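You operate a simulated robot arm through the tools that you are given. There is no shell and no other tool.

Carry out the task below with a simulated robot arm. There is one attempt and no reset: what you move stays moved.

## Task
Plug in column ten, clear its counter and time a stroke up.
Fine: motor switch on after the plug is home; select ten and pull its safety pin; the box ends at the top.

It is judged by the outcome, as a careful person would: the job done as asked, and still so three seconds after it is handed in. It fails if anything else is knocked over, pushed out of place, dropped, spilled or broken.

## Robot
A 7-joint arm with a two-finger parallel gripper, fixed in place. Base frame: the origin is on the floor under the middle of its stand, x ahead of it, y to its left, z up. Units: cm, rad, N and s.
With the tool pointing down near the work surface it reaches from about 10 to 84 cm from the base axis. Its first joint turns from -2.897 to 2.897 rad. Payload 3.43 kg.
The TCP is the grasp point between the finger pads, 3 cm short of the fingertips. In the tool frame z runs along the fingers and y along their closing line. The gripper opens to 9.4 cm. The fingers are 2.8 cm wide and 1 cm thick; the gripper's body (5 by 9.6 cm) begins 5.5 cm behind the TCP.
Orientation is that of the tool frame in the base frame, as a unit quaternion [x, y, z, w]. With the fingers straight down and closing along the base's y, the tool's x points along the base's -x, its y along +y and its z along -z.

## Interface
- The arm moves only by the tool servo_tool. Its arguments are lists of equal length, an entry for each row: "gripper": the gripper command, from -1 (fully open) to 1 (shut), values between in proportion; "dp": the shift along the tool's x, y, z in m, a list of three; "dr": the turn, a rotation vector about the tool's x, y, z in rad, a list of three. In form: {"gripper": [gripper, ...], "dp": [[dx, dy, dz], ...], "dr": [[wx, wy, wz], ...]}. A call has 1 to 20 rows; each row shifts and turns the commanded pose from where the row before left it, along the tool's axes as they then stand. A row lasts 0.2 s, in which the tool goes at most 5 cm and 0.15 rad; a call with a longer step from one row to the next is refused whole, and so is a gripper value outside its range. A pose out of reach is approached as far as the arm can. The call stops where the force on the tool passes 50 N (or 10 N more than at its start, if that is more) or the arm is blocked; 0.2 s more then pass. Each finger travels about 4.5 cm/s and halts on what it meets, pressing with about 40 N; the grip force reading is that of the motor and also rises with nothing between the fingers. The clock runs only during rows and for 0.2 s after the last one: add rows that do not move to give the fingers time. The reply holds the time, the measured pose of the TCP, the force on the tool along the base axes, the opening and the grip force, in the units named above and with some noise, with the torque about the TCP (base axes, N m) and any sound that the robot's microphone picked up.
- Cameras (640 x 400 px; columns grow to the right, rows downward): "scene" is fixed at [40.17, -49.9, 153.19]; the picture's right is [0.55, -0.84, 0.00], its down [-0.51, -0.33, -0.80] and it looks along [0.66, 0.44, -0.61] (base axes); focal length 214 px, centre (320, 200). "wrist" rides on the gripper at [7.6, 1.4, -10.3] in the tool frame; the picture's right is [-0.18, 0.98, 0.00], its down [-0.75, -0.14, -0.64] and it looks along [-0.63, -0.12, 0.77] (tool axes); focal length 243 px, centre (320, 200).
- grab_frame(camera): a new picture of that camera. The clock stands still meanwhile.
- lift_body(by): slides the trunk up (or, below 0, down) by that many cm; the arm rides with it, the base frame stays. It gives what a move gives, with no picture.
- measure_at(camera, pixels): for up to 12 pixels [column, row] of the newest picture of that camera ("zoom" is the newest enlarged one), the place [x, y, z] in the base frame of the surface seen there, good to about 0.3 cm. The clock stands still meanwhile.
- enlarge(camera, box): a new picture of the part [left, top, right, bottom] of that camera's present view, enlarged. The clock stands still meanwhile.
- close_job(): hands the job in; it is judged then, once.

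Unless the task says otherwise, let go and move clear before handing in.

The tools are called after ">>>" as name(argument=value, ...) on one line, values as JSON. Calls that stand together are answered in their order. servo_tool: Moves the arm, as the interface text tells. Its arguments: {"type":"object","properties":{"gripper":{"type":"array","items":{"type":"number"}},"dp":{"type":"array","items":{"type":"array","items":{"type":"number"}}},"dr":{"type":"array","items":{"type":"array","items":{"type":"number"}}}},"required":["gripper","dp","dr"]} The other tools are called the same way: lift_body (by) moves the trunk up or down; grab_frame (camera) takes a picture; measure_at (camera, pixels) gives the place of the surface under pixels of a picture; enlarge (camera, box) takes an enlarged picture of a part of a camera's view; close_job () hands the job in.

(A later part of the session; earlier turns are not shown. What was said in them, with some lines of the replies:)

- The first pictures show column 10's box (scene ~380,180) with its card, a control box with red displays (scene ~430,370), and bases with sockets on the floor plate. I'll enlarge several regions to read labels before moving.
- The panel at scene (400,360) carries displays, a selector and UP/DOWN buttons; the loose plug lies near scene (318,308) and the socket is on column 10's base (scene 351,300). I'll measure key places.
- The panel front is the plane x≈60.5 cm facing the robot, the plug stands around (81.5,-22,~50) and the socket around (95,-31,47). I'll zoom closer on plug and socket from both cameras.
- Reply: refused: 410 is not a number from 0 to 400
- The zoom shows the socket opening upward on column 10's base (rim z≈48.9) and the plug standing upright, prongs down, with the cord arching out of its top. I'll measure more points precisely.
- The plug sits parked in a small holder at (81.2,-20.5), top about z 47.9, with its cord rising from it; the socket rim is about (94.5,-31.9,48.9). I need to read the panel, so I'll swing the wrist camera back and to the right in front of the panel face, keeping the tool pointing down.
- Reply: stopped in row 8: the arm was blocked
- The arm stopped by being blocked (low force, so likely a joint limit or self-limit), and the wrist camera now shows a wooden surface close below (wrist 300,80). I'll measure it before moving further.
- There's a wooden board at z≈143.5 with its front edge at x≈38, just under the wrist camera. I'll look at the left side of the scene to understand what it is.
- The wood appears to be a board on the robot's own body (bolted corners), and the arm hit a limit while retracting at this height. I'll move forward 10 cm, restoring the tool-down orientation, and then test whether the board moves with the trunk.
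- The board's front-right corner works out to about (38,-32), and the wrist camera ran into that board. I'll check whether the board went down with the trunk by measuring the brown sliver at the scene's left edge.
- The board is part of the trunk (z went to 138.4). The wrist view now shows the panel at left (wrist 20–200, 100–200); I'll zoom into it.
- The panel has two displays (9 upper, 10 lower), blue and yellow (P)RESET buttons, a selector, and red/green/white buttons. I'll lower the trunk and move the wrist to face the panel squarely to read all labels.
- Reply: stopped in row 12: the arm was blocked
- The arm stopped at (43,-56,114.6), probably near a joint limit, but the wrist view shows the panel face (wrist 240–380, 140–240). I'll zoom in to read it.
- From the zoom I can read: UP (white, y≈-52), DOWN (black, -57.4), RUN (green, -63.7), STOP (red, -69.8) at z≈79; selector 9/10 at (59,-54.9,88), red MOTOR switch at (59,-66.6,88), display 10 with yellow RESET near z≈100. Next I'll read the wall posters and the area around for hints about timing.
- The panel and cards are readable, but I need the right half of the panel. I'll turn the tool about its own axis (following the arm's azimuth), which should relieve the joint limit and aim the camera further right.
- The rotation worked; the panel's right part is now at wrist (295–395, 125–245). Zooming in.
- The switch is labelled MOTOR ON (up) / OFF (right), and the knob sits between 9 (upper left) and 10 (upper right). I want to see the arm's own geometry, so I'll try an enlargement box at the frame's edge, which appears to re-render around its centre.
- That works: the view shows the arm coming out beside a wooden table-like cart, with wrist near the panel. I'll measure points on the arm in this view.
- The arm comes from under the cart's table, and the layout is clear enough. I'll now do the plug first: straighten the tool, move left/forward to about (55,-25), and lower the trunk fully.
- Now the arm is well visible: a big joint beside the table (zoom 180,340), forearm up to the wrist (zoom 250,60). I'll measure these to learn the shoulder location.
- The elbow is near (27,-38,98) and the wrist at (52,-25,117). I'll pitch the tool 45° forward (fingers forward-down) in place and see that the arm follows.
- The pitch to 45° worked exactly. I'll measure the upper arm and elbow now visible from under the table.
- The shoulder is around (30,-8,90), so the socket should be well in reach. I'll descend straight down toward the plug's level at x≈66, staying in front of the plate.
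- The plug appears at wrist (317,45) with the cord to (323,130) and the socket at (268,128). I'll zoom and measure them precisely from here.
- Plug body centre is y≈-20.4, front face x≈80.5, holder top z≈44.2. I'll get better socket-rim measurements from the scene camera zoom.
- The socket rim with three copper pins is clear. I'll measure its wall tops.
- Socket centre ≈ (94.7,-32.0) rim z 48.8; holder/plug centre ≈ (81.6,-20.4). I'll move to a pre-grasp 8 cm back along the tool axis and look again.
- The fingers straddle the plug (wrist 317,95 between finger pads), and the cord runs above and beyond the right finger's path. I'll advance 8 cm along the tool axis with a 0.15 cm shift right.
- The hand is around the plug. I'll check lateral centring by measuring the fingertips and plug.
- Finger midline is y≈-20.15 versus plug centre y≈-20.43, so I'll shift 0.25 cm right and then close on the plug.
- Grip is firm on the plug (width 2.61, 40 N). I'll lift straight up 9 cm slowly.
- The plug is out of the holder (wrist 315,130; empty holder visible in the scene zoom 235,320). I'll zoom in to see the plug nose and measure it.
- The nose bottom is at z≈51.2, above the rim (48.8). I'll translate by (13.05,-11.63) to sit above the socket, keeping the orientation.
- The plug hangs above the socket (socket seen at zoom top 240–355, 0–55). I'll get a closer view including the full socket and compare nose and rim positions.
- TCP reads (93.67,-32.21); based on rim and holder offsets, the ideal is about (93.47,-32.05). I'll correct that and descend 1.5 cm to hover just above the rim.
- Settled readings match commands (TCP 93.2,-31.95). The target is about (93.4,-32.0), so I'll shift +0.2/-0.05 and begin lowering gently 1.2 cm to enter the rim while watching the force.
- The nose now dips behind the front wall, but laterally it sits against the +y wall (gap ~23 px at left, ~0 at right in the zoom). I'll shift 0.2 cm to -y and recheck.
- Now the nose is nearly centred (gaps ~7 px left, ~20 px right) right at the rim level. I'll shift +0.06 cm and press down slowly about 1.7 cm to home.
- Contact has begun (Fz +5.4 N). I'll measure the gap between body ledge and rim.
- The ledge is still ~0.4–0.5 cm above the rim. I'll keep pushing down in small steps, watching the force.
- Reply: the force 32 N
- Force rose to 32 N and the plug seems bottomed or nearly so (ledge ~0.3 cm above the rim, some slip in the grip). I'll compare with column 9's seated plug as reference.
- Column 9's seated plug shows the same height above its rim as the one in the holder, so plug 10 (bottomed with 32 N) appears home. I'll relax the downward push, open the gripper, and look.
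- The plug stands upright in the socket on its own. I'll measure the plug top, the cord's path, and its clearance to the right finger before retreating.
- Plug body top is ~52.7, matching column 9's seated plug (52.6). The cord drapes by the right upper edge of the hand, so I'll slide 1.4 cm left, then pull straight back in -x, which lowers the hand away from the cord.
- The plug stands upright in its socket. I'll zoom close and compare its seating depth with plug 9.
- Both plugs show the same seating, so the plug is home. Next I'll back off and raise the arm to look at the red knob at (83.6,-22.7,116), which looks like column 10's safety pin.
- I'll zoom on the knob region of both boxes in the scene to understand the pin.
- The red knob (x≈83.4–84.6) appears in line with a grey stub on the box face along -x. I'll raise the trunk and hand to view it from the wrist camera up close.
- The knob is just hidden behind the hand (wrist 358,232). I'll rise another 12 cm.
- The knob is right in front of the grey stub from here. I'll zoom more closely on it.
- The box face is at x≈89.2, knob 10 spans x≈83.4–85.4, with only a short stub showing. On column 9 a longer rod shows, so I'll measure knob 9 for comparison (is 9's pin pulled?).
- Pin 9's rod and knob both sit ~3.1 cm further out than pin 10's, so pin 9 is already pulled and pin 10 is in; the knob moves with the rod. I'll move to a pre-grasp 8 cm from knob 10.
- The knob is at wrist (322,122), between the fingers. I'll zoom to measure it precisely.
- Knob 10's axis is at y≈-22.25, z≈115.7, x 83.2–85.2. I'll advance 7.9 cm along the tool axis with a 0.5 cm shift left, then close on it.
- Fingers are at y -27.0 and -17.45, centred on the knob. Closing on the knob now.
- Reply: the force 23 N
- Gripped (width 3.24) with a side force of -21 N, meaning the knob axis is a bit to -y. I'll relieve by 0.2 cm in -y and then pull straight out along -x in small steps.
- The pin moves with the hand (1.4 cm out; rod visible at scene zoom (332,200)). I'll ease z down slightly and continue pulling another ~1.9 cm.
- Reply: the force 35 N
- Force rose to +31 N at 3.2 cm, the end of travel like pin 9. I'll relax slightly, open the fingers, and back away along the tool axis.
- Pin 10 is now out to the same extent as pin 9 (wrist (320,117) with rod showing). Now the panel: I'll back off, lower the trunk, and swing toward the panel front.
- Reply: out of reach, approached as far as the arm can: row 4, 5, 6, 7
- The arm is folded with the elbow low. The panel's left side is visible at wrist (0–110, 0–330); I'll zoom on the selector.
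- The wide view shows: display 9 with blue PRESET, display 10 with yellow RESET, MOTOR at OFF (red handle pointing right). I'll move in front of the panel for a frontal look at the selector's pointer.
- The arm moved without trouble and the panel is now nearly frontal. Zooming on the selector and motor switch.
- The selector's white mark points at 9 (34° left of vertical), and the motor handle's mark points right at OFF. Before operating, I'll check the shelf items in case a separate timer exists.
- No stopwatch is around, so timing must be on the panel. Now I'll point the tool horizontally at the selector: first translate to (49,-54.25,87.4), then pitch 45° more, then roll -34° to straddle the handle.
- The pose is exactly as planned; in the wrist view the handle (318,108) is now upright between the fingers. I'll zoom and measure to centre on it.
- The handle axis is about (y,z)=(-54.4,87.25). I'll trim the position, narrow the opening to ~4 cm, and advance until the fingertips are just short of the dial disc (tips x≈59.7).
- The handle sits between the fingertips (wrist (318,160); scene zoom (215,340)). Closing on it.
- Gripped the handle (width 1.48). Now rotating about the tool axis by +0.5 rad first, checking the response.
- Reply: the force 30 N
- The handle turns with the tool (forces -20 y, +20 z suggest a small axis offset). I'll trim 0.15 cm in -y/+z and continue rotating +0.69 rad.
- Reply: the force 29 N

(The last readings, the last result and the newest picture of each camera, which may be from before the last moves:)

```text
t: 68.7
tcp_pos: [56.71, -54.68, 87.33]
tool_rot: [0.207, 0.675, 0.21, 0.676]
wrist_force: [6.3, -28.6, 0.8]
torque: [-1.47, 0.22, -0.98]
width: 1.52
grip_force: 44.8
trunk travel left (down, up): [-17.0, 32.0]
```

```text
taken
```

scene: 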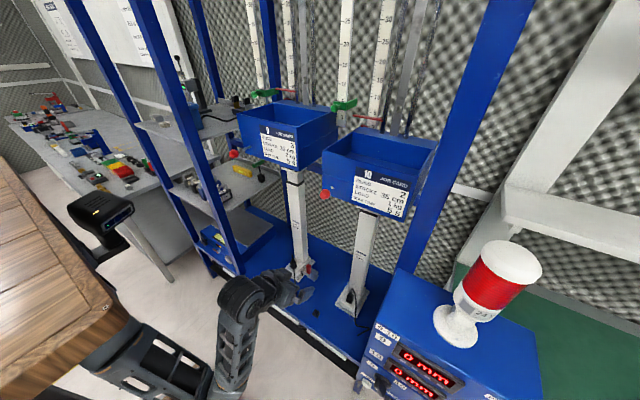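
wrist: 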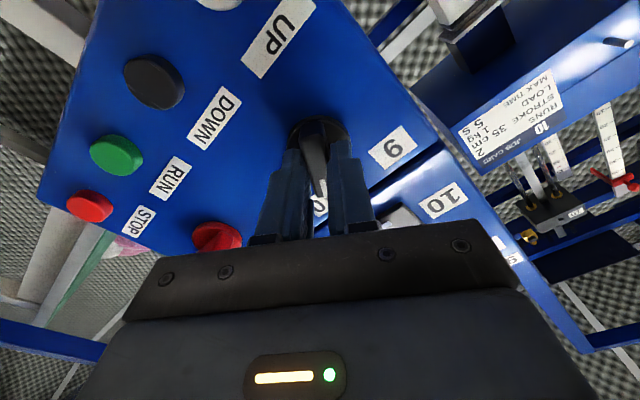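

The tool is at +34°. I'll open the fingers and check where the pointer settled.

>>> servo_tool(gripper=[0.1, 0.1, 0.1, 0.1], dp=[[0, 0, 0], [0, 0, 0], [0, 0, 0], [0, 0, 0]], dr=[[0, 0, 0], [0, 0, 0], [0, 0, 0], [0, 0, 0]])

>>> servo_tool(gripper=[0.1, 0.1, 0.1, 0.1, 0.1], dp=[[0, 0, -0.02], [0, 0, -0.025], [0, 0, -0.025], [0, 0, -0.02], [0, 0, 0]], dr=[[0, 0, 0], [0, 0, 0], [0, 0, 0], [0, 0, 0], [0, 0, 0]])

>>> grab_frame(camera="wrist")

>>> enlarge(camera="wrist", box=[250, 40, 410, 180])

```text
t: 69.7
tcp_pos: [56.67, -54.48, 87.49]
tool_rot: [0.206, 0.676, 0.211, 0.676]
wrist_force: [0.0, 1.1, 0.1]
torque: [0.02, 0.01, -0.02]
width: 4.24
grip_force: 0.1
trunk travel left (down, up): [-17.0, 32.0]
```

```text
t: 70.9
tcp_pos: [47.59, -54.41, 87.47]
tool_rot: [0.206, 0.676, 0.211, 0.676]
wrist_force: [-0.7, -0.3, -0.1]
torque: [0.02, -0.01, 0.04]
width: 4.23
grip_force: 0.0
trunk travel left (down, up): [-17.0, 32.0]
```

```text
taken
```

wrist: 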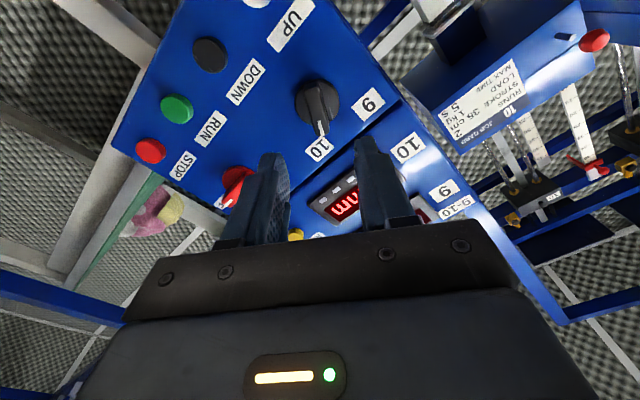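

```text
2.86 times, centred on (330, 110) of wrist
```

zoom: 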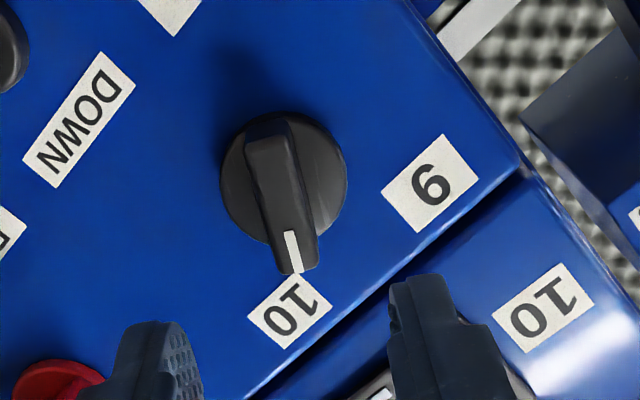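

The selector now points at 10. Next the MOTOR switch at (y,z)≈(-66.8,87.9): I'll shift across and roll the tool to +90° so the fingers can straddle its horizontal handle from above and below.

>>> servo_tool(gripper=[-0.2, -0.2, -0.2, -0.2, -0.2, -0.2, -0.2, -0.2, -0.2, -0.2, -0.2, -0.2], dp=[[-0.01815, -0.02515, 0], [-0.01815, -0.02515, 0], [-0.01815, -0.02515, 0], [-0.01815, -0.02515, 0], [0, 0, 0], [0, 0, 0], [0, 0, 0], [0, 0, 0], [0, 0, 0], [0, 0, 0], [0, 0, 0], [0, 0, 0]], dr=[[0, 0, 0], [0, 0, 0], [0, 0, 0], [0, 0, 0], [0, 0, 0.14], [0, 0, 0.14], [0, 0, 0.14], [0, 0, 0.14], [0, 0, 0.14], [0, 0, 0.14], [0, 0, 0.137], [0, 0, 0]])

>>> grab_frame(camera="wrist")

>>> enlarge(camera="scene", box=[0, 396, 640, 400])

```text
t: 73.5
tcp_pos: [47.73, -67.08, 87.78]
tool_rot: [0.499, 0.5, 0.504, 0.497]
wrist_force: [-0.6, -0.5, 0.3]
torque: [0.0, 0.01, -0.05]
width: 5.64
grip_force: 0.1
trunk travel left (down, up): [-17.0, 32.0]
```

```text
taken
```

wrist: 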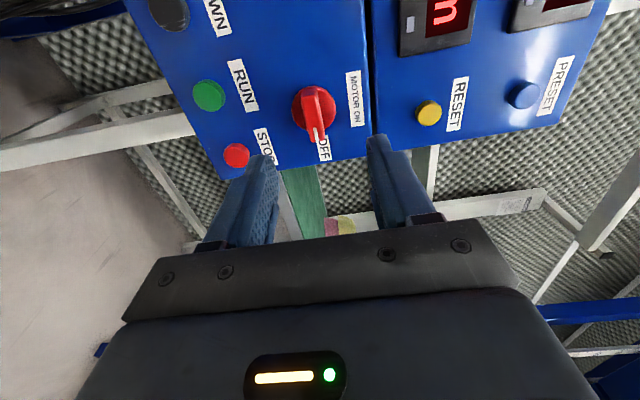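

```text
1.00 times, centred on (320, 398) of scene (not enlarged: the box is as wide or as high as the picture)
```

zoom: 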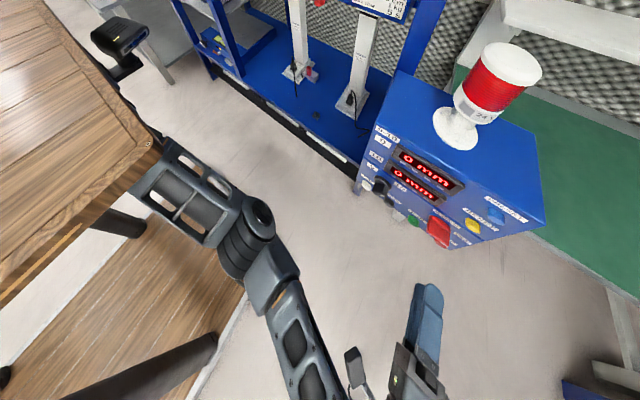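

The roll to +90° worked; the motor handle is upright in the wrist view at (314,112). Measuring it for centring.

>>> enlarge(camera="wrist", box=[270, 70, 360, 160])

>>> measure_at(camera="zoom", pixels=[[310, 110], [320, 160], [320, 200], [330, 250], [335, 290], [300, 240], [345, 240], [230, 180], [390, 170], [310, 140], [300, 300], [280, 90]])

```text
4.44 times, centred on (315, 115) of wrist
```

zoom: 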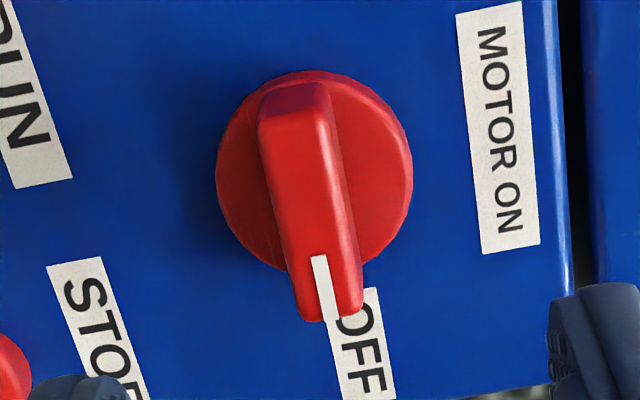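

```text
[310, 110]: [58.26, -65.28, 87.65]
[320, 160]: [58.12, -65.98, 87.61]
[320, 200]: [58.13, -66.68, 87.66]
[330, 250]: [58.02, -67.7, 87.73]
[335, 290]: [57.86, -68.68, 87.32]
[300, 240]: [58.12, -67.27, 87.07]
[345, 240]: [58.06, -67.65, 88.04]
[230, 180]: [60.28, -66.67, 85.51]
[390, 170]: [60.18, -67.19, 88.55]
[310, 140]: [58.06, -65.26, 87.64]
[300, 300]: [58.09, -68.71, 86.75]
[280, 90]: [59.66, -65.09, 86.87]
```

The motor axis is about (-66.85,87.35). I'll trim and advance so fingertips straddle the handle, then close.

>>> servo_tool(gripper=[0.1, 0.1, 0.1, 0.1, 0.1, 0.1, 0.1, 1, 1, 1, 1, 1], dp=[[0.002, -0.0044, 0], [0, 0, 0.0179], [0, 0, 0.0179], [0, 0, 0.0179], [0, 0, 0.0179], [0, 0, 0.0179], [0, 0, 0], [0, 0, 0], [0, 0, 0], [0, 0, 0], [0, 0, 0], [0, 0, 0]], dr=[[0, 0, 0], [0, 0, 0], [0, 0, 0], [0, 0, 0], [0, 0, 0], [0, 0, 0], [0, 0, 0], [0, 0, 0], [0, 0, 0], [0, 0, 0], [0, 0, 0], [0, 0, 0]])

>>> grab_frame(camera="wrist")

```text
t: 76.1
tcp_pos: [56.85, -66.77, 87.12]
tool_rot: [0.5, 0.5, 0.504, 0.497]
wrist_force: [-1.0, 2.9, -20.7]
torque: [-0.24, 0.36, -1.22]
width: 1.4
grip_force: 44.5
trunk travel left (down, up): [-17.0, 32.0]
```

```text
taken
```

wrist: 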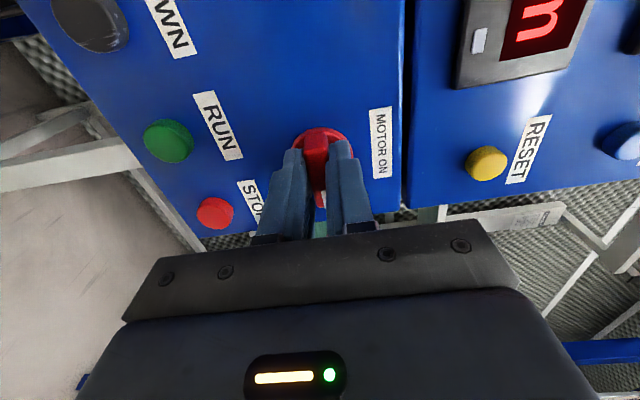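

Gripped (width 1.40). I'll relieve 0.2 cm down and rotate -0.8 rad (counterclockwise toward MOTOR ON).

>>> servo_tool(gripper=[1, 1, 1, 1, 1, 1, 1, 1, 1, 1], dp=[[0, -0.002, 0], [0, 0, 0], [0, 0, 0], [0, 0, 0], [0, 0, 0], [0, 0, 0], [0, 0, 0], [0, 0, 0], [0, 0, 0], [0, 0, 0]], dr=[[0, 0, 0], [0, 0, -0.1], [0, 0, -0.1], [0, 0, -0.1], [0, 0, -0.1], [0, 0, -0.1], [0, 0, -0.1], [0, 0, -0.1], [0, 0, -0.1], [0, 0, 0]])

>>> grab_frame(camera="wrist")

```text
t: 78.2
tcp_pos: [56.87, -66.81, 86.91]
tool_rot: [0.277, 0.653, 0.275, 0.65]
wrist_force: [11.9, -26.1, -9.2]
torque: [0.1, 0.3, 0.36]
width: 1.38
grip_force: 45.0
trunk travel left (down, up): [-17.0, 32.0]
stopped in row 10: the force on the tool passed its limit at 51 N (the readings are from after the stop); the commanded pose is now the measured one
```

```text
taken
```

wrist: 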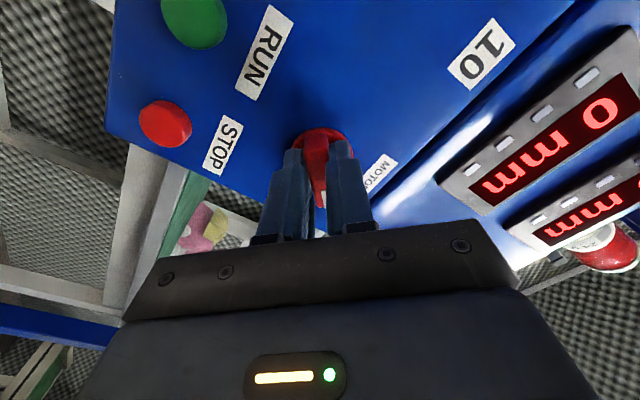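

Rotation reached ~45° when lateral force hit the limit; the axis is a bit toward -y. I'll trim position and read the force.

>>> servo_tool(gripper=[1, 1, 1], dp=[[-0.0011, -0.0025, 0], [0, 0, 0], [0, 0, 0]], dr=[[0, 0, 0], [0, 0, 0], [0, 0, 0]])

```text
t: 79.0
tcp_pos: [56.84, -66.92, 86.84]
tool_rot: [0.274, 0.654, 0.275, 0.65]
wrist_force: [1.6, 14.4, -7.0]
torque: [-0.01, -0.67, -0.75]
width: 1.37
grip_force: 44.9
trunk travel left (down, up): [-17.0, 32.0]
```

Forces are lower now. Continuing the rotation by -0.4 rad.

>>> servo_tool(gripper=[1, 1, 1, 1, 1, 1], dp=[[0, 0.0005, 0], [0, 0, 0], [0, 0, 0], [0, 0, 0], [0, 0, 0], [0, 0, 0]], dr=[[0, 0, -0.08], [0, 0, -0.08], [0, 0, -0.08], [0, 0, -0.08], [0, 0, -0.08], [0, 0, 0]])

>>> grab_frame(camera="wrist")

```text
t: 80.3
tcp_pos: [56.9, -66.97, 86.73]
tool_rot: [0.139, 0.695, 0.141, 0.691]
wrist_force: [13.0, -8.8, -21.8]
torque: [0.09, 1.32, 0.13]
width: 1.4
grip_force: 44.7
trunk travel left (down, up): [-17.0, 32.0]
```

```text
taken
```

wrist: 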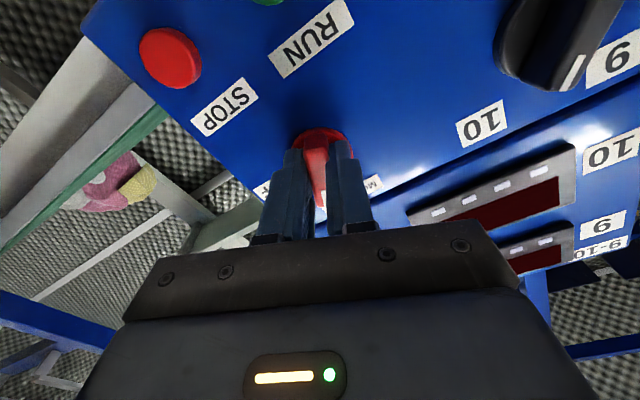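

The displays went dark, possibly because of the switch passing mid-position. I'll check the selector's pointer and displays in zoom.

>>> enlarge(camera="wrist", box=[400, 0, 640, 150])

>>> enlarge(camera="scene", box=[340, 310, 500, 400])

```text
2.67 times, centred on (520, 75) of wrist
```

zoom: 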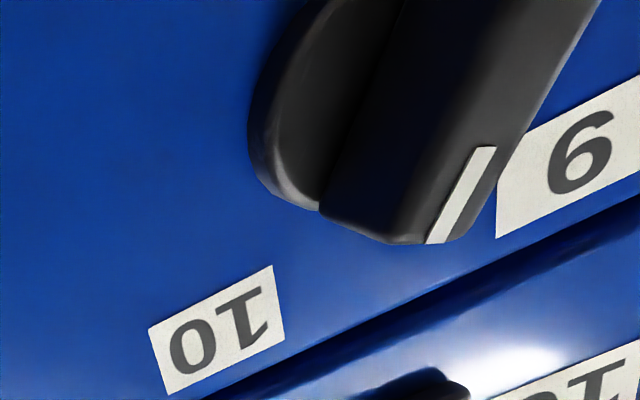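

```text
4.00 times, centred on (420, 355) of scene
```

zoom: 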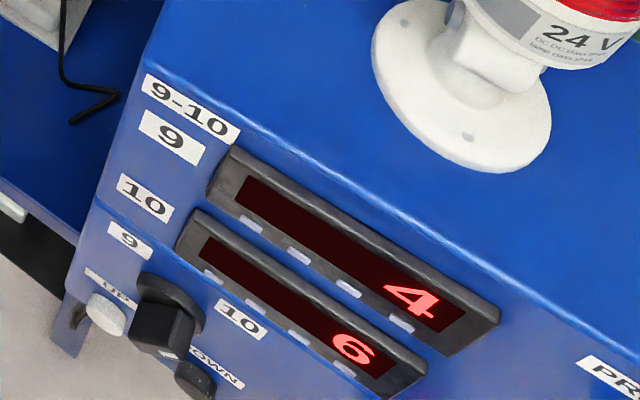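

The displays now show counters: 4 for column 9 and 6 for column 10 — so the counter to clear is the "6". The switch is nearly at ON; I'll trim and finish the last ~0.4 rad of rotation.

>>> servo_tool(gripper=[1, 1, 1, 1, 1, 1, 1], dp=[[0.0012, -0.001, 0], [0, 0, 0], [0, 0, 0], [0, 0, 0], [0, 0, 0], [0, 0, 0], [0, 0, 0]], dr=[[0, 0, 0], [0, 0, -0.08], [0, 0, -0.08], [0, 0, -0.08], [0, 0, -0.08], [0, 0, -0.08], [0, 0, 0]])

>>> grab_frame(camera="wrist")

```text
t: 82.0
tcp_pos: [56.85, -67.22, 86.62]
tool_rot: [-0.001, 0.708, -0.001, 0.706]
wrist_force: [21.4, -41.0, -14.3]
torque: [0.35, 0.5, -0.55]
width: 1.4
grip_force: 44.9
trunk travel left (down, up): [-17.0, 32.0]
```

```text
taken
```

wrist: 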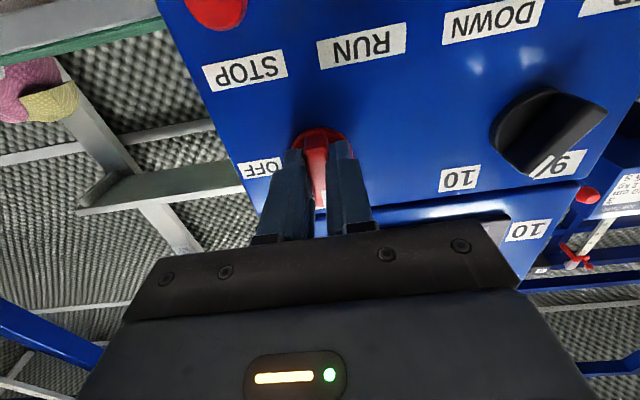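

The handle is now vertical. I'll open and back away to inspect the switch.

>>> servo_tool(gripper=[0.1, 0.1, 0.1, 0.1], dp=[[0, -0.002, 0], [0, 0, 0], [0, 0, 0], [0, 0, 0]], dr=[[0, 0, 0], [0, 0, 0], [0, 0, 0], [0, 0, 0]])

>>> servo_tool(gripper=[0.1, 0.1, 0.1, 0.1, 0.1], dp=[[0, 0, -0.02], [0, 0, -0.025], [0, 0, -0.03], [0, 0, -0.03], [0, 0, 0]], dr=[[0, 0, 0], [0, 0, 0], [0, 0, 0], [0, 0, 0], [0, 0, 0]])

>>> grab_frame(camera="wrist")

>>> enlarge(camera="scene", box=[0, 396, 640, 400])

```text
t: 83.0
tcp_pos: [56.76, -67.16, 86.81]
tool_rot: [-0.003, 0.708, 0.0, 0.706]
wrist_force: [0.2, 0.3, 0.6]
torque: [0.01, -0.02, -0.01]
width: 4.2
grip_force: 0.0
trunk travel left (down, up): [-17.0, 32.0]
```

```text
t: 84.2
tcp_pos: [46.23, -67.38, 87.05]
tool_rot: [-0.002, 0.708, 0.0, 0.706]
wrist_force: [0.3, 0.1, -0.2]
torque: [0.01, 0.03, -0.02]
width: 4.24
grip_force: 0.0
trunk travel left (down, up): [-17.0, 32.0]
```

```text
taken
```

wrist: 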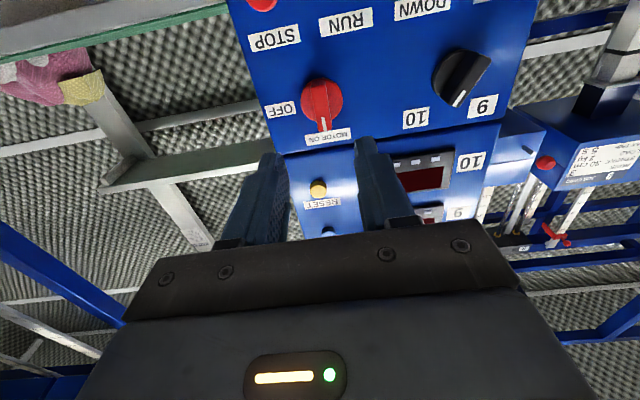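

```text
1.00 times, centred on (320, 398) of scene (not enlarged: the box is as wide or as high as the picture)
```

zoom: 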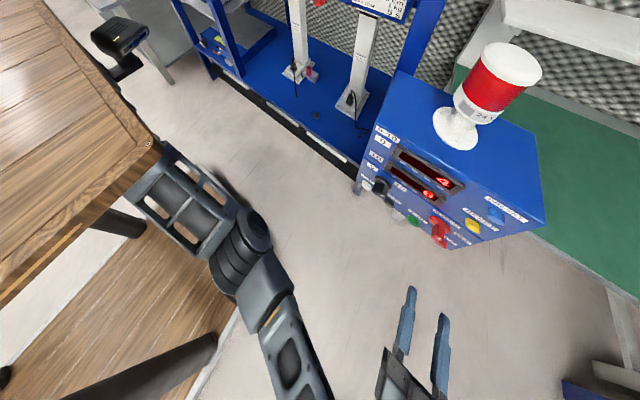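

The motor handle's mark now points to MOTOR ON (wrist (320,110)). I'll read the displays.

>>> enlarge(camera="scene", box=[340, 310, 500, 400])

>>> enlarge(camera="scene", box=[360, 392, 488, 400])

>>> enlarge(camera="wrist", box=[270, 40, 500, 240])

```text
4.00 times, centred on (420, 355) of scene
```

zoom: 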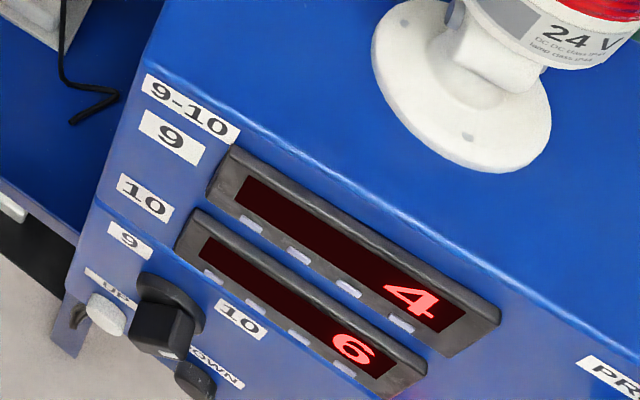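

```text
5.00 times, centred on (424, 396) of scene
```

zoom: 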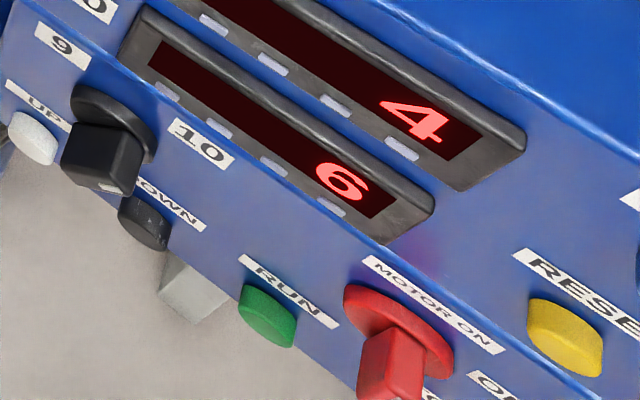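

```text
2.00 times, centred on (385, 140) of wrist
```

zoom: 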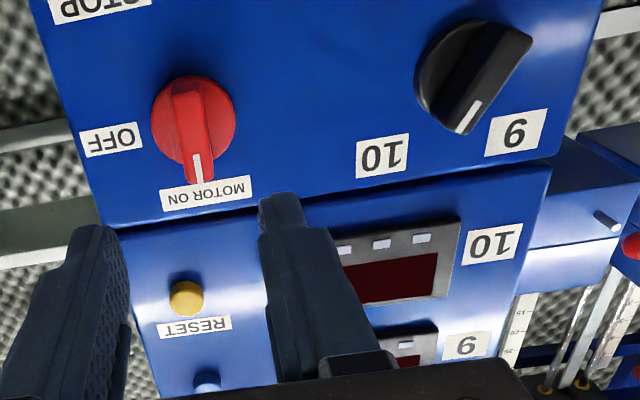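

The motor is ON and counters read 9→4, 10→6. Next I'll clear ten's counter with the yellow RESET; measuring the button first.

>>> measure_at(camera="zoom", pixels=[[187, 298], [175, 298], [198, 298], [187, 288], [187, 310], [200, 328], [205, 380], [215, 385], [160, 330], [230, 300]])

```text
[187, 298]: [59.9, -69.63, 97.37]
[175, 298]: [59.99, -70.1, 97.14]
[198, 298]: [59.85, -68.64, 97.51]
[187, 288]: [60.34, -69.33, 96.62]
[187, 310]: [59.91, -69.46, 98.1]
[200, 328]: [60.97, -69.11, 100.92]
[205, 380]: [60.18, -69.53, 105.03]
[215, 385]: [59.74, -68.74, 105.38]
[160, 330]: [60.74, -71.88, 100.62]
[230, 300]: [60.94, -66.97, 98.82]
```

RESET's front face is at x≈59.9, centre (y,z)=(-69.4,97.5). I'll close the fingers into a poker and line up 5 cm in front of it.

>>> servo_tool(gripper=[1, 1, 1, 1, 1, 1], dp=[[-0.0261, -0.005, 0.0115], [-0.0261, -0.005, 0.0115], [-0.0261, -0.005, 0.0115], [-0.0261, -0.005, 0.0115], [0, 0, 0], [0, 0, 0]], dr=[[0, 0, 0], [0, 0, 0], [0, 0, 0], [0, 0, 0], [0, 0, 0], [0, 0, 0]])

>>> grab_frame(camera="wrist")

>>> enlarge(camera="scene", box=[360, 392, 488, 400])

```text
t: 85.5
tcp_pos: [50.92, -69.31, 97.41]
tool_rot: [-0.003, 0.708, 0.0, 0.706]
wrist_force: [0.3, 0.1, 0.0]
torque: [0.0, 0.0, 0.02]
width: 0.02
grip_force: 33.2
trunk travel left (down, up): [-17.0, 32.0]
```

```text
taken
```

wrist: 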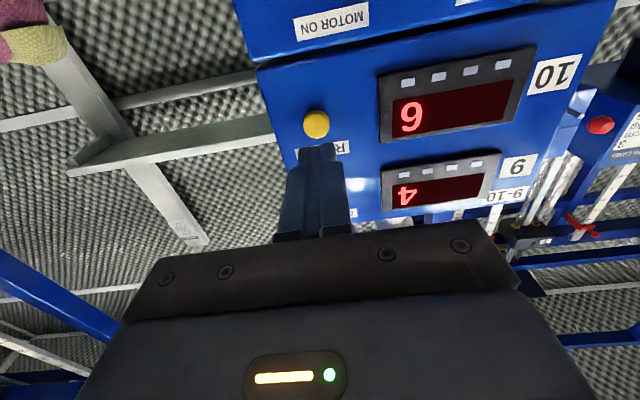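

```text
5.00 times, centred on (424, 396) of scene
```

zoom: 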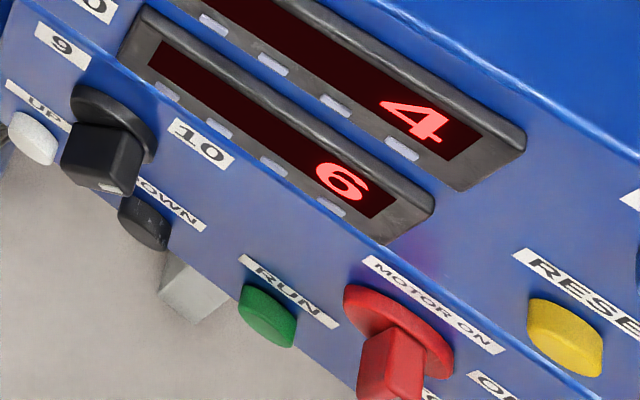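

Aligned with the yellow button (wrist (317,123)). Advancing and pressing in small steps.

>>> servo_tool(gripper=[1, 1, 1, 1, 1, 1, 1, 1, 1], dp=[[0, 0, 0.018], [0, 0, 0.018], [0, 0, 0.018], [0, 0, 0.004], [0, 0, 0.002], [0, 0, 0.002], [0, 0, 0.002], [0, 0, 0.002], [0, 0, 0]], dr=[[0, 0, 0], [0, 0, 0], [0, 0, 0], [0, 0, 0], [0, 0, 0], [0, 0, 0], [0, 0, 0], [0, 0, 0], [0, 0, 0]])

>>> grab_frame(camera="wrist")

>>> enlarge(camera="scene", box=[360, 392, 488, 400])

```text
t: 87.5
tcp_pos: [57.56, -69.19, 97.28]
tool_rot: [-0.002, 0.708, -0.001, 0.706]
wrist_force: [-5.6, 1.2, 1.1]
torque: [-0.04, -0.08, 0.0]
width: 0.01
grip_force: 33.6
trunk travel left (down, up): [-17.0, 32.0]
heard: click
```

```text
taken
```

wrist: 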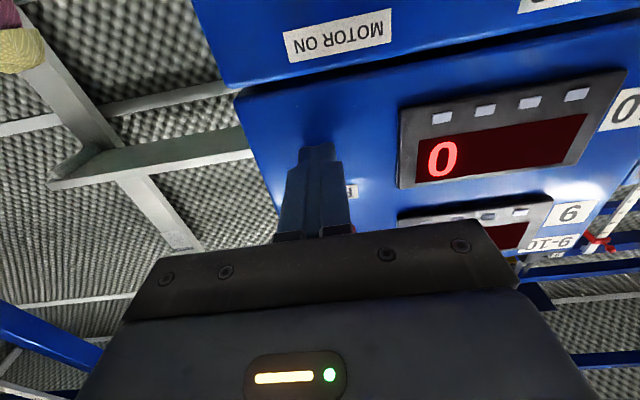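

```text
5.00 times, centred on (424, 396) of scene
```

zoom: 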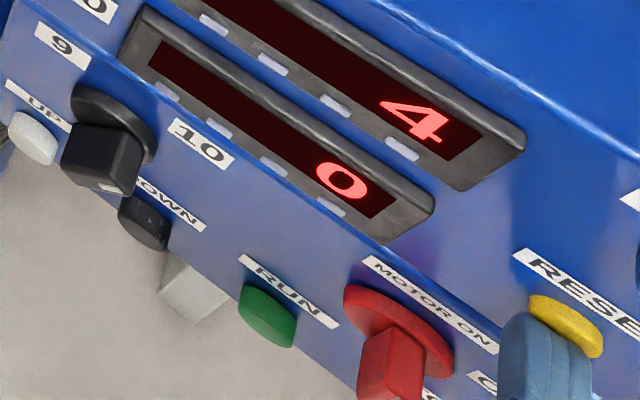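

A click was heard and ten's counter went to 0 while nine's still shows 4. Now I'll back off and line up with the white UP button at (-51.8,79.2).

>>> servo_tool(gripper=[1, 1, 1, 1, 1, 1, 1, 1, 1, 1, 1], dp=[[0, 0, -0.02], [0, 0, -0.03], [0, 0, -0.025], [0.0259, 0.0249, 0], [0.0259, 0.0249, 0], [0.0259, 0.0249, 0], [0.0259, 0.0249, 0], [0.0259, 0.0249, 0], [0.0259, 0.0249, 0], [0.0259, 0.0249, 0], [0, 0, 0]], dr=[[0, 0, 0], [0, 0, 0], [0, 0, 0], [0, 0, 0], [0, 0, 0], [0, 0, 0], [0, 0, 0], [0, 0, 0], [0, 0, 0], [0, 0, 0], [0, 0, 0]])

>>> grab_frame(camera="wrist")

>>> grab_frame(camera="scene")

```text
t: 90.0
tcp_pos: [49.93, -51.76, 79.25]
tool_rot: [-0.003, 0.708, 0.0, 0.706]
wrist_force: [0.9, 0.2, 0.1]
torque: [-0.02, -0.01, -0.03]
width: 0.0
grip_force: 32.6
trunk travel left (down, up): [-17.0, 32.0]
```

```text
taken
```

wrist: 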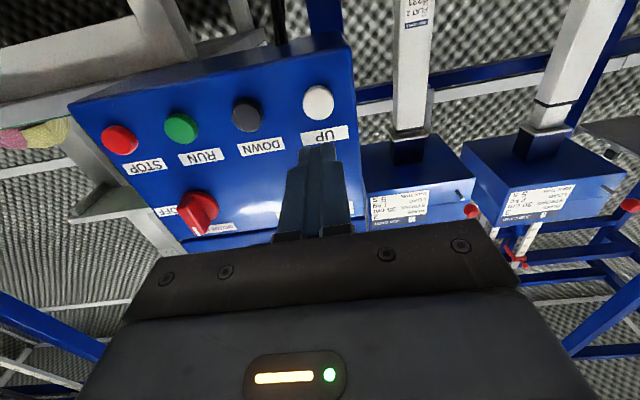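

```text
taken
```

scene: 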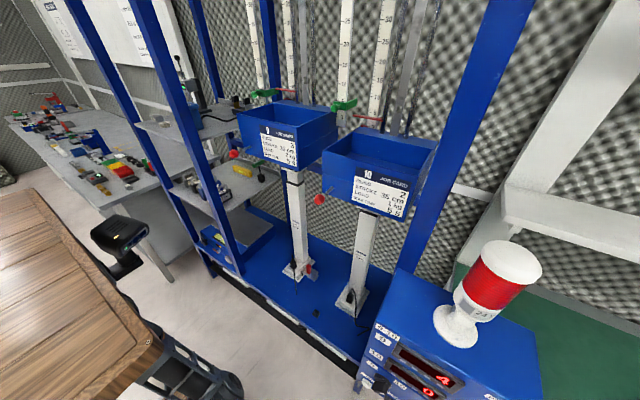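

The poker is aligned with UP (wrist (318,103)). I'll press it in small steps and hold briefly to see what happens.

>>> servo_tool(gripper=[1, 1, 1, 1, 1, 1, 1, 1, 1, 1], dp=[[0, 0, 0.02], [0, 0, 0.02], [0, 0, 0.02], [0, 0, 0.008], [0, 0, 0.002], [0, 0, 0.002], [0, 0, 0.002], [0, 0, 0.002], [0, 0, 0], [0, 0, 0]], dr=[[0, 0, 0], [0, 0, 0], [0, 0, 0], [0, 0, 0], [0, 0, 0], [0, 0, 0], [0, 0, 0], [0, 0, 0], [0, 0, 0], [0, 0, 0]])

>>> grab_frame(camera="scene")

>>> enlarge(camera="scene", box=[360, 392, 488, 400])

```text
t: 92.2
tcp_pos: [57.4, -51.91, 79.13]
tool_rot: [-0.003, 0.708, 0.0, 0.706]
wrist_force: [-5.4, 0.8, 0.6]
torque: [-0.02, 0.01, 0.01]
width: 0.02
grip_force: 33.2
trunk travel left (down, up): [-17.0, 32.0]
heard: click
```

```text
taken
```

scene: 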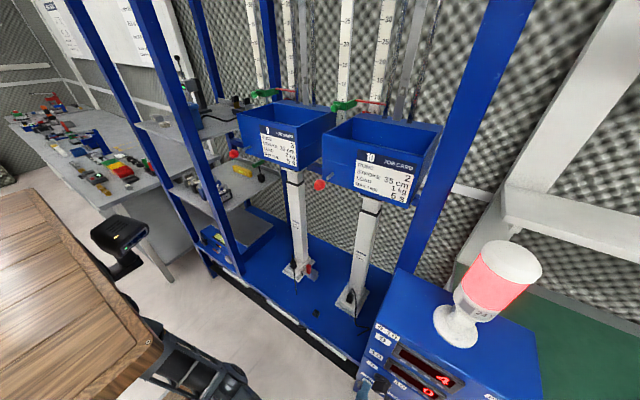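

```text
5.00 times, centred on (424, 396) of scene
```

zoom: 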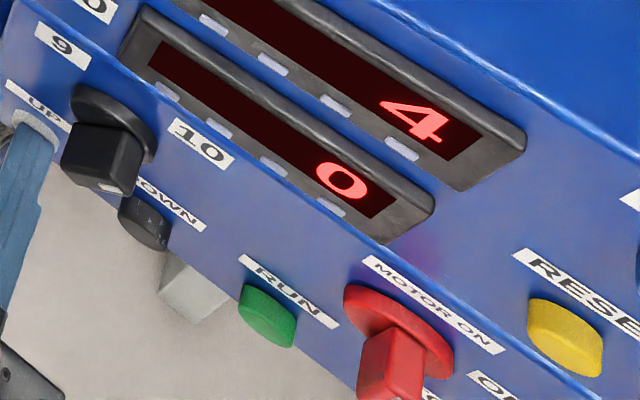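

UP drives box 10 upward (lamp lit, box rising). I'll keep holding the button down for the full stroke.

>>> servo_tool(gripper=[1, 1, 1, 1, 1, 1, 1, 1, 1, 1, 1, 1, 1, 1, 1], dp=[[0, 0, 0.001], [0, 0, 0], [0, 0, 0], [0, 0, 0], [0, 0, 0], [0, 0, 0], [0, 0, 0], [0, 0, 0], [0, 0, 0], [0, 0, 0], [0, 0, 0], [0, 0, 0], [0, 0, 0], [0, 0, 0], [0, 0, 0]], dr=[[0, 0, 0], [0, 0, 0], [0, 0, 0], [0, 0, 0], [0, 0, 0], [0, 0, 0], [0, 0, 0], [0, 0, 0], [0, 0, 0], [0, 0, 0], [0, 0, 0], [0, 0, 0], [0, 0, 0], [0, 0, 0], [0, 0, 0]])

>>> grab_frame(camera="scene")

>>> enlarge(camera="scene", box=[360, 392, 488, 400])

```text
t: 95.3
tcp_pos: [57.55, -51.9, 79.17]
tool_rot: [-0.002, 0.708, -0.001, 0.706]
wrist_force: [-12.3, 1.0, -5.1]
torque: [0.01, 0.16, 0.04]
width: 0.0
grip_force: 33.1
trunk travel left (down, up): [-17.0, 32.0]
```

```text
taken
```

scene: 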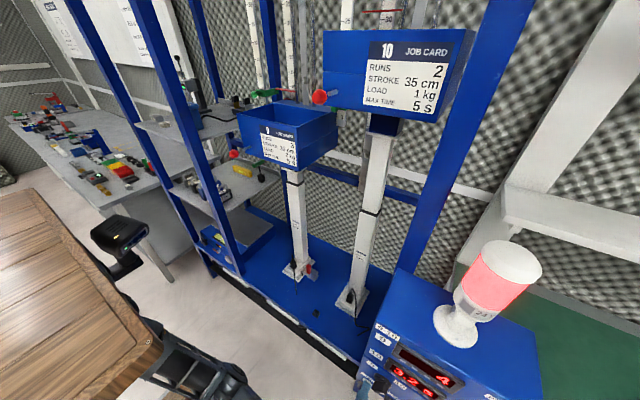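

```text
5.00 times, centred on (424, 396) of scene
```

zoom: 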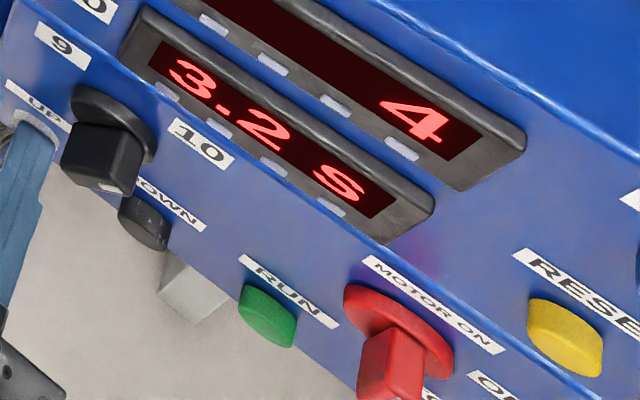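

Display 10 now shows "3.2 s" and the box is high. I'll keep holding another second to see whether it's still moving or at the top.

>>> servo_tool(gripper=[1, 1, 1, 1, 1], dp=[[0, 0, 0], [0, 0, 0], [0, 0, 0], [0, 0, 0], [0, 0, 0]], dr=[[0, 0, 0], [0, 0, 0], [0, 0, 0], [0, 0, 0], [0, 0, 0]])

>>> grab_frame(camera="scene")

>>> enlarge(camera="scene", box=[360, 392, 488, 400])

>>> enlarge(camera="scene", box=[330, 0, 458, 4])

```text
t: 96.5
tcp_pos: [57.59, -51.76, 79.05]
tool_rot: [-0.002, 0.708, -0.001, 0.706]
wrist_force: [-11.6, 0.9, -4.3]
torque: [0.0, 0.2, -0.03]
width: 0.0
grip_force: 32.9
trunk travel left (down, up): [-17.0, 32.0]
```

```text
taken
```

scene: 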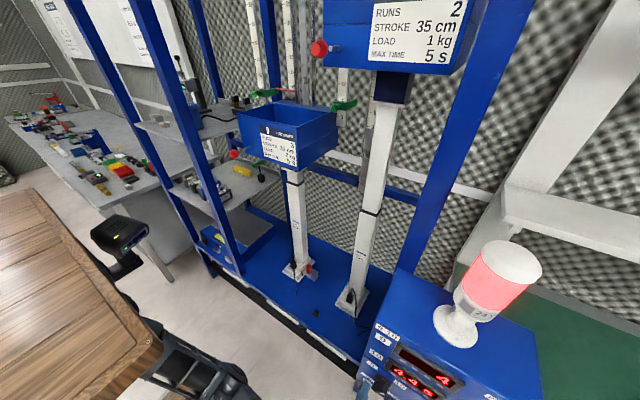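

```text
5.00 times, centred on (424, 396) of scene
```

zoom: 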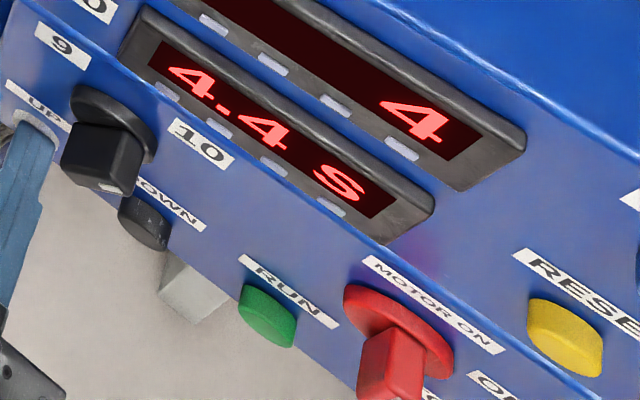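

```text
5.00 times, centred on (394, 2) of scene
```

zoom: 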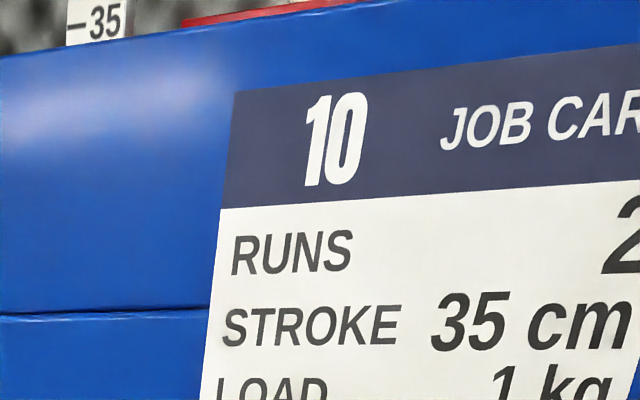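

Still running (4.4 s) and the box nears the 35 mark. I'll keep holding.

>>> servo_tool(gripper=[1, 1, 1, 1, 1, 1], dp=[[0, 0, 0], [0, 0, 0], [0, 0, 0], [0, 0, 0], [0, 0, 0], [0, 0, 0]], dr=[[0, 0, 0], [0, 0, 0], [0, 0, 0], [0, 0, 0], [0, 0, 0], [0, 0, 0]])

>>> grab_frame(camera="scene")

>>> enlarge(camera="scene", box=[360, 392, 488, 400])

>>> enlarge(camera="scene", box=[330, 0, 458, 4])

```text
t: 98.0
tcp_pos: [57.7, -51.82, 78.98]
tool_rot: [-0.002, 0.708, -0.001, 0.706]
wrist_force: [-12.0, -0.3, -2.8]
torque: [0.01, 0.22, -0.02]
width: 0.0
grip_force: 32.6
trunk travel left (down, up): [-17.0, 32.0]
```

```text
taken
```

scene: 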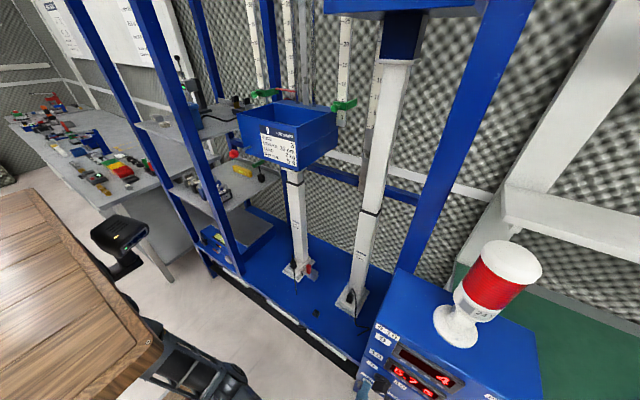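

```text
5.00 times, centred on (424, 396) of scene
```

zoom: 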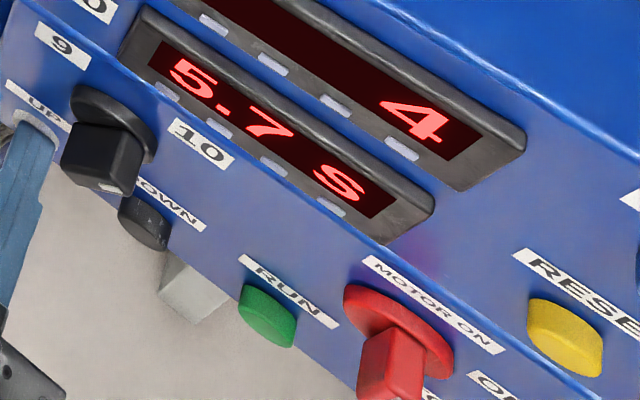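

```text
5.00 times, centred on (394, 2) of scene
```

zoom: 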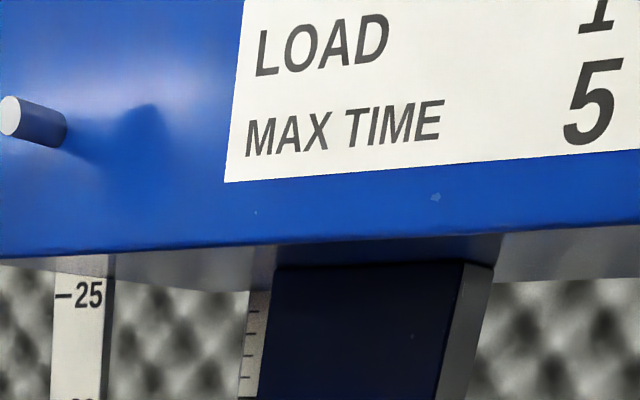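

The lamp has gone out and the display reads 5.7 s, so the box likely reached the top. I'll hold a moment to confirm the reading is frozen.

>>> servo_tool(gripper=[1, 1, 1], dp=[[0, 0, 0], [0, 0, 0], [0, 0, 0]], dr=[[0, 0, 0], [0, 0, 0], [0, 0, 0]])

>>> enlarge(camera="scene", box=[360, 392, 488, 400])

>>> enlarge(camera="scene", box=[0, 0, 640, 4])

```text
t: 98.8
tcp_pos: [57.57, -51.78, 79.18]
tool_rot: [-0.002, 0.708, -0.001, 0.706]
wrist_force: [-11.8, -1.6, -0.9]
torque: [-0.04, 0.16, -0.02]
width: 0.01
grip_force: 33.2
trunk travel left (down, up): [-17.0, 32.0]
```

```text
5.00 times, centred on (424, 396) of scene
```

zoom: 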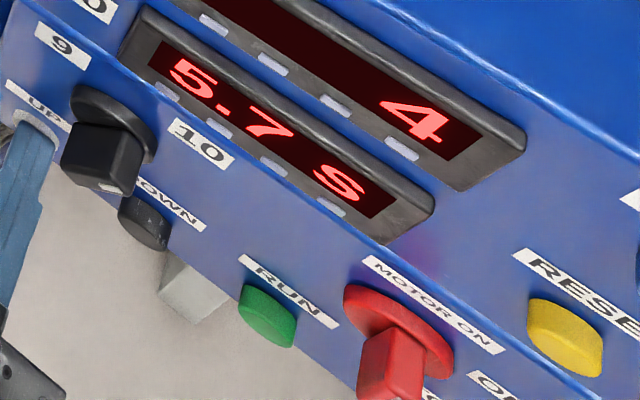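

```text
1.00 times, centred on (320, 2) of scene (not enlarged: the box is as wide or as high as the picture)
```

zoom: 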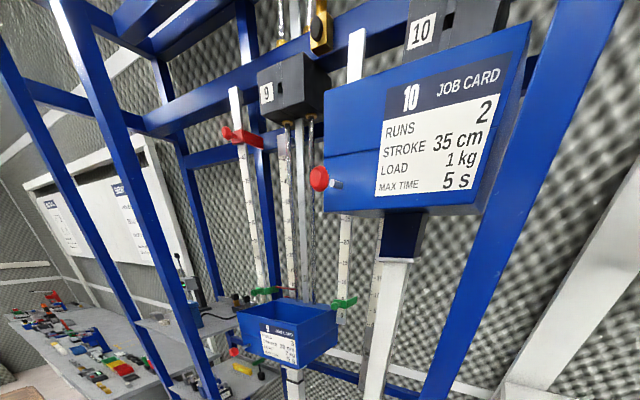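

The time is frozen at 5.7 s and the box sits right under the "10" head block at the top. I'll release UP and back away clear of the panel.

>>> servo_tool(gripper=[1, 1, 1, 1, 1, 1, 1, 1], dp=[[0, 0, -0.01], [0, 0, -0.02], [0, 0, -0.03], [0, 0, -0.03], [0, 0, -0.03], [0, 0, 0], [0, 0, 0], [0, 0, 0]], dr=[[0, 0, 0], [0, 0, 0], [0, 0, 0], [0, 0, 0], [0, 0, 0], [0, 0, 0], [0, 0, 0], [0, 0, 0]])

>>> grab_frame(camera="wrist")

>>> enlarge(camera="scene", box=[360, 392, 488, 400])

>>> enlarge(camera="scene", box=[0, 0, 640, 4])

>>> enlarge(camera="scene", box=[270, 240, 390, 330])

```text
t: 100.5
tcp_pos: [45.47, -51.93, 79.2]
tool_rot: [-0.002, 0.708, -0.001, 0.706]
wrist_force: [0.7, -1.1, 0.1]
torque: [-0.01, 0.01, -0.01]
width: 0.02
grip_force: 32.9
trunk travel left (down, up): [-17.0, 32.0]
```

```text
taken
```

wrist: 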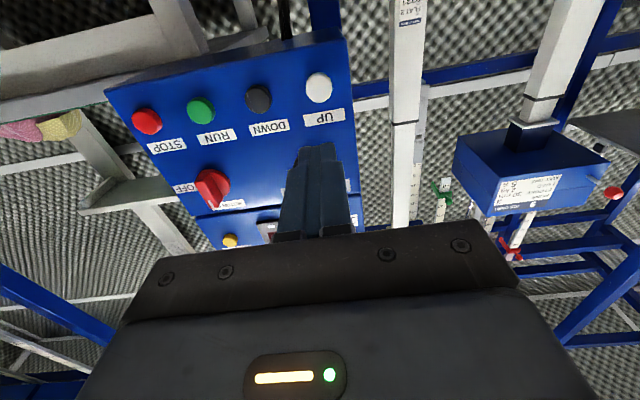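

```text
5.00 times, centred on (424, 396) of scene
```

zoom: 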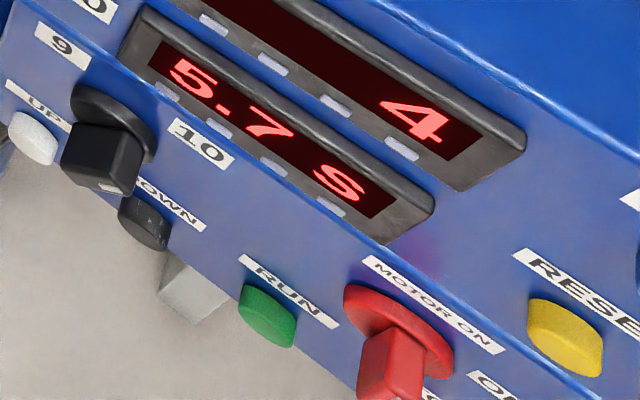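

```text
1.00 times, centred on (320, 2) of scene (not enlarged: the box is as wide or as high as the picture)
```

zoom: 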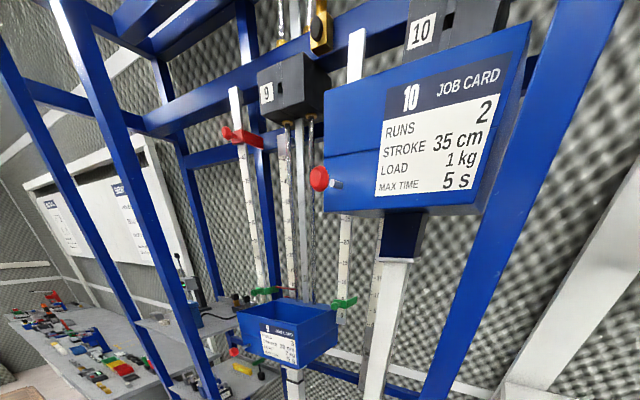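

```text
4.44 times, centred on (330, 285) of scene
```

zoom: 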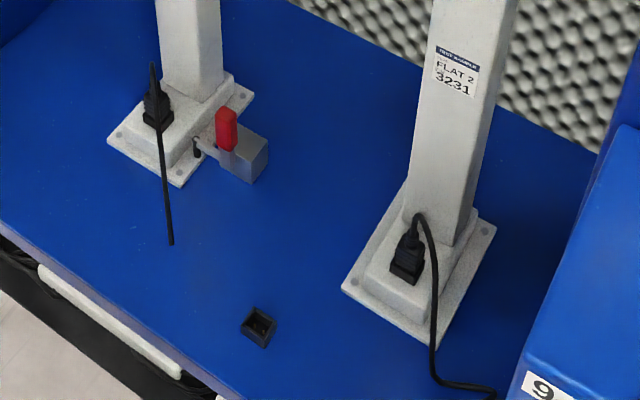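

Everything reads as asked: the plug is seated, the selector is on 10, the pin is pulled and the motor is ON. Ten's counter was cleared and then timed the stroke at 5.7 s. The box is at the top and the arm is clear of the panel, so I'll hand the job in.

>>> close_job()

```text
The job is handed in.
```

The last pictures show column ten plugged in, its counter cleared, and one upward stroke timed at **5.7 s**, with its box at the top. I've handed the job in but haven't seen the judgement.

- **Time against the card:** ten's job card gives a maximum of 5 s, so this stroke ran 0.7 s over. The box was empty; the card lists a 1 kg load, but you didn't ask for one, so I left it out.
- **Plug:** it is seated in column ten's socket at the same depth as column nine's plug.
- **Order:** I pulled ten's safety pin, turned the selector from 9 to 10, then switched the motor on. The plug was already home by then.
- **Counter:** ten's counter went from 6 to 0 when I pressed RESET. Nine's counter still reads 4.
- **Stroke:** I held UP until the lamp went out and the time stopped changing. The box stayed at the top after I let go.

I left the motor switch on, since you didn't ask for it to be turned off. The arm is clear of the panel, and I saw nothing knocked or moved out of place.
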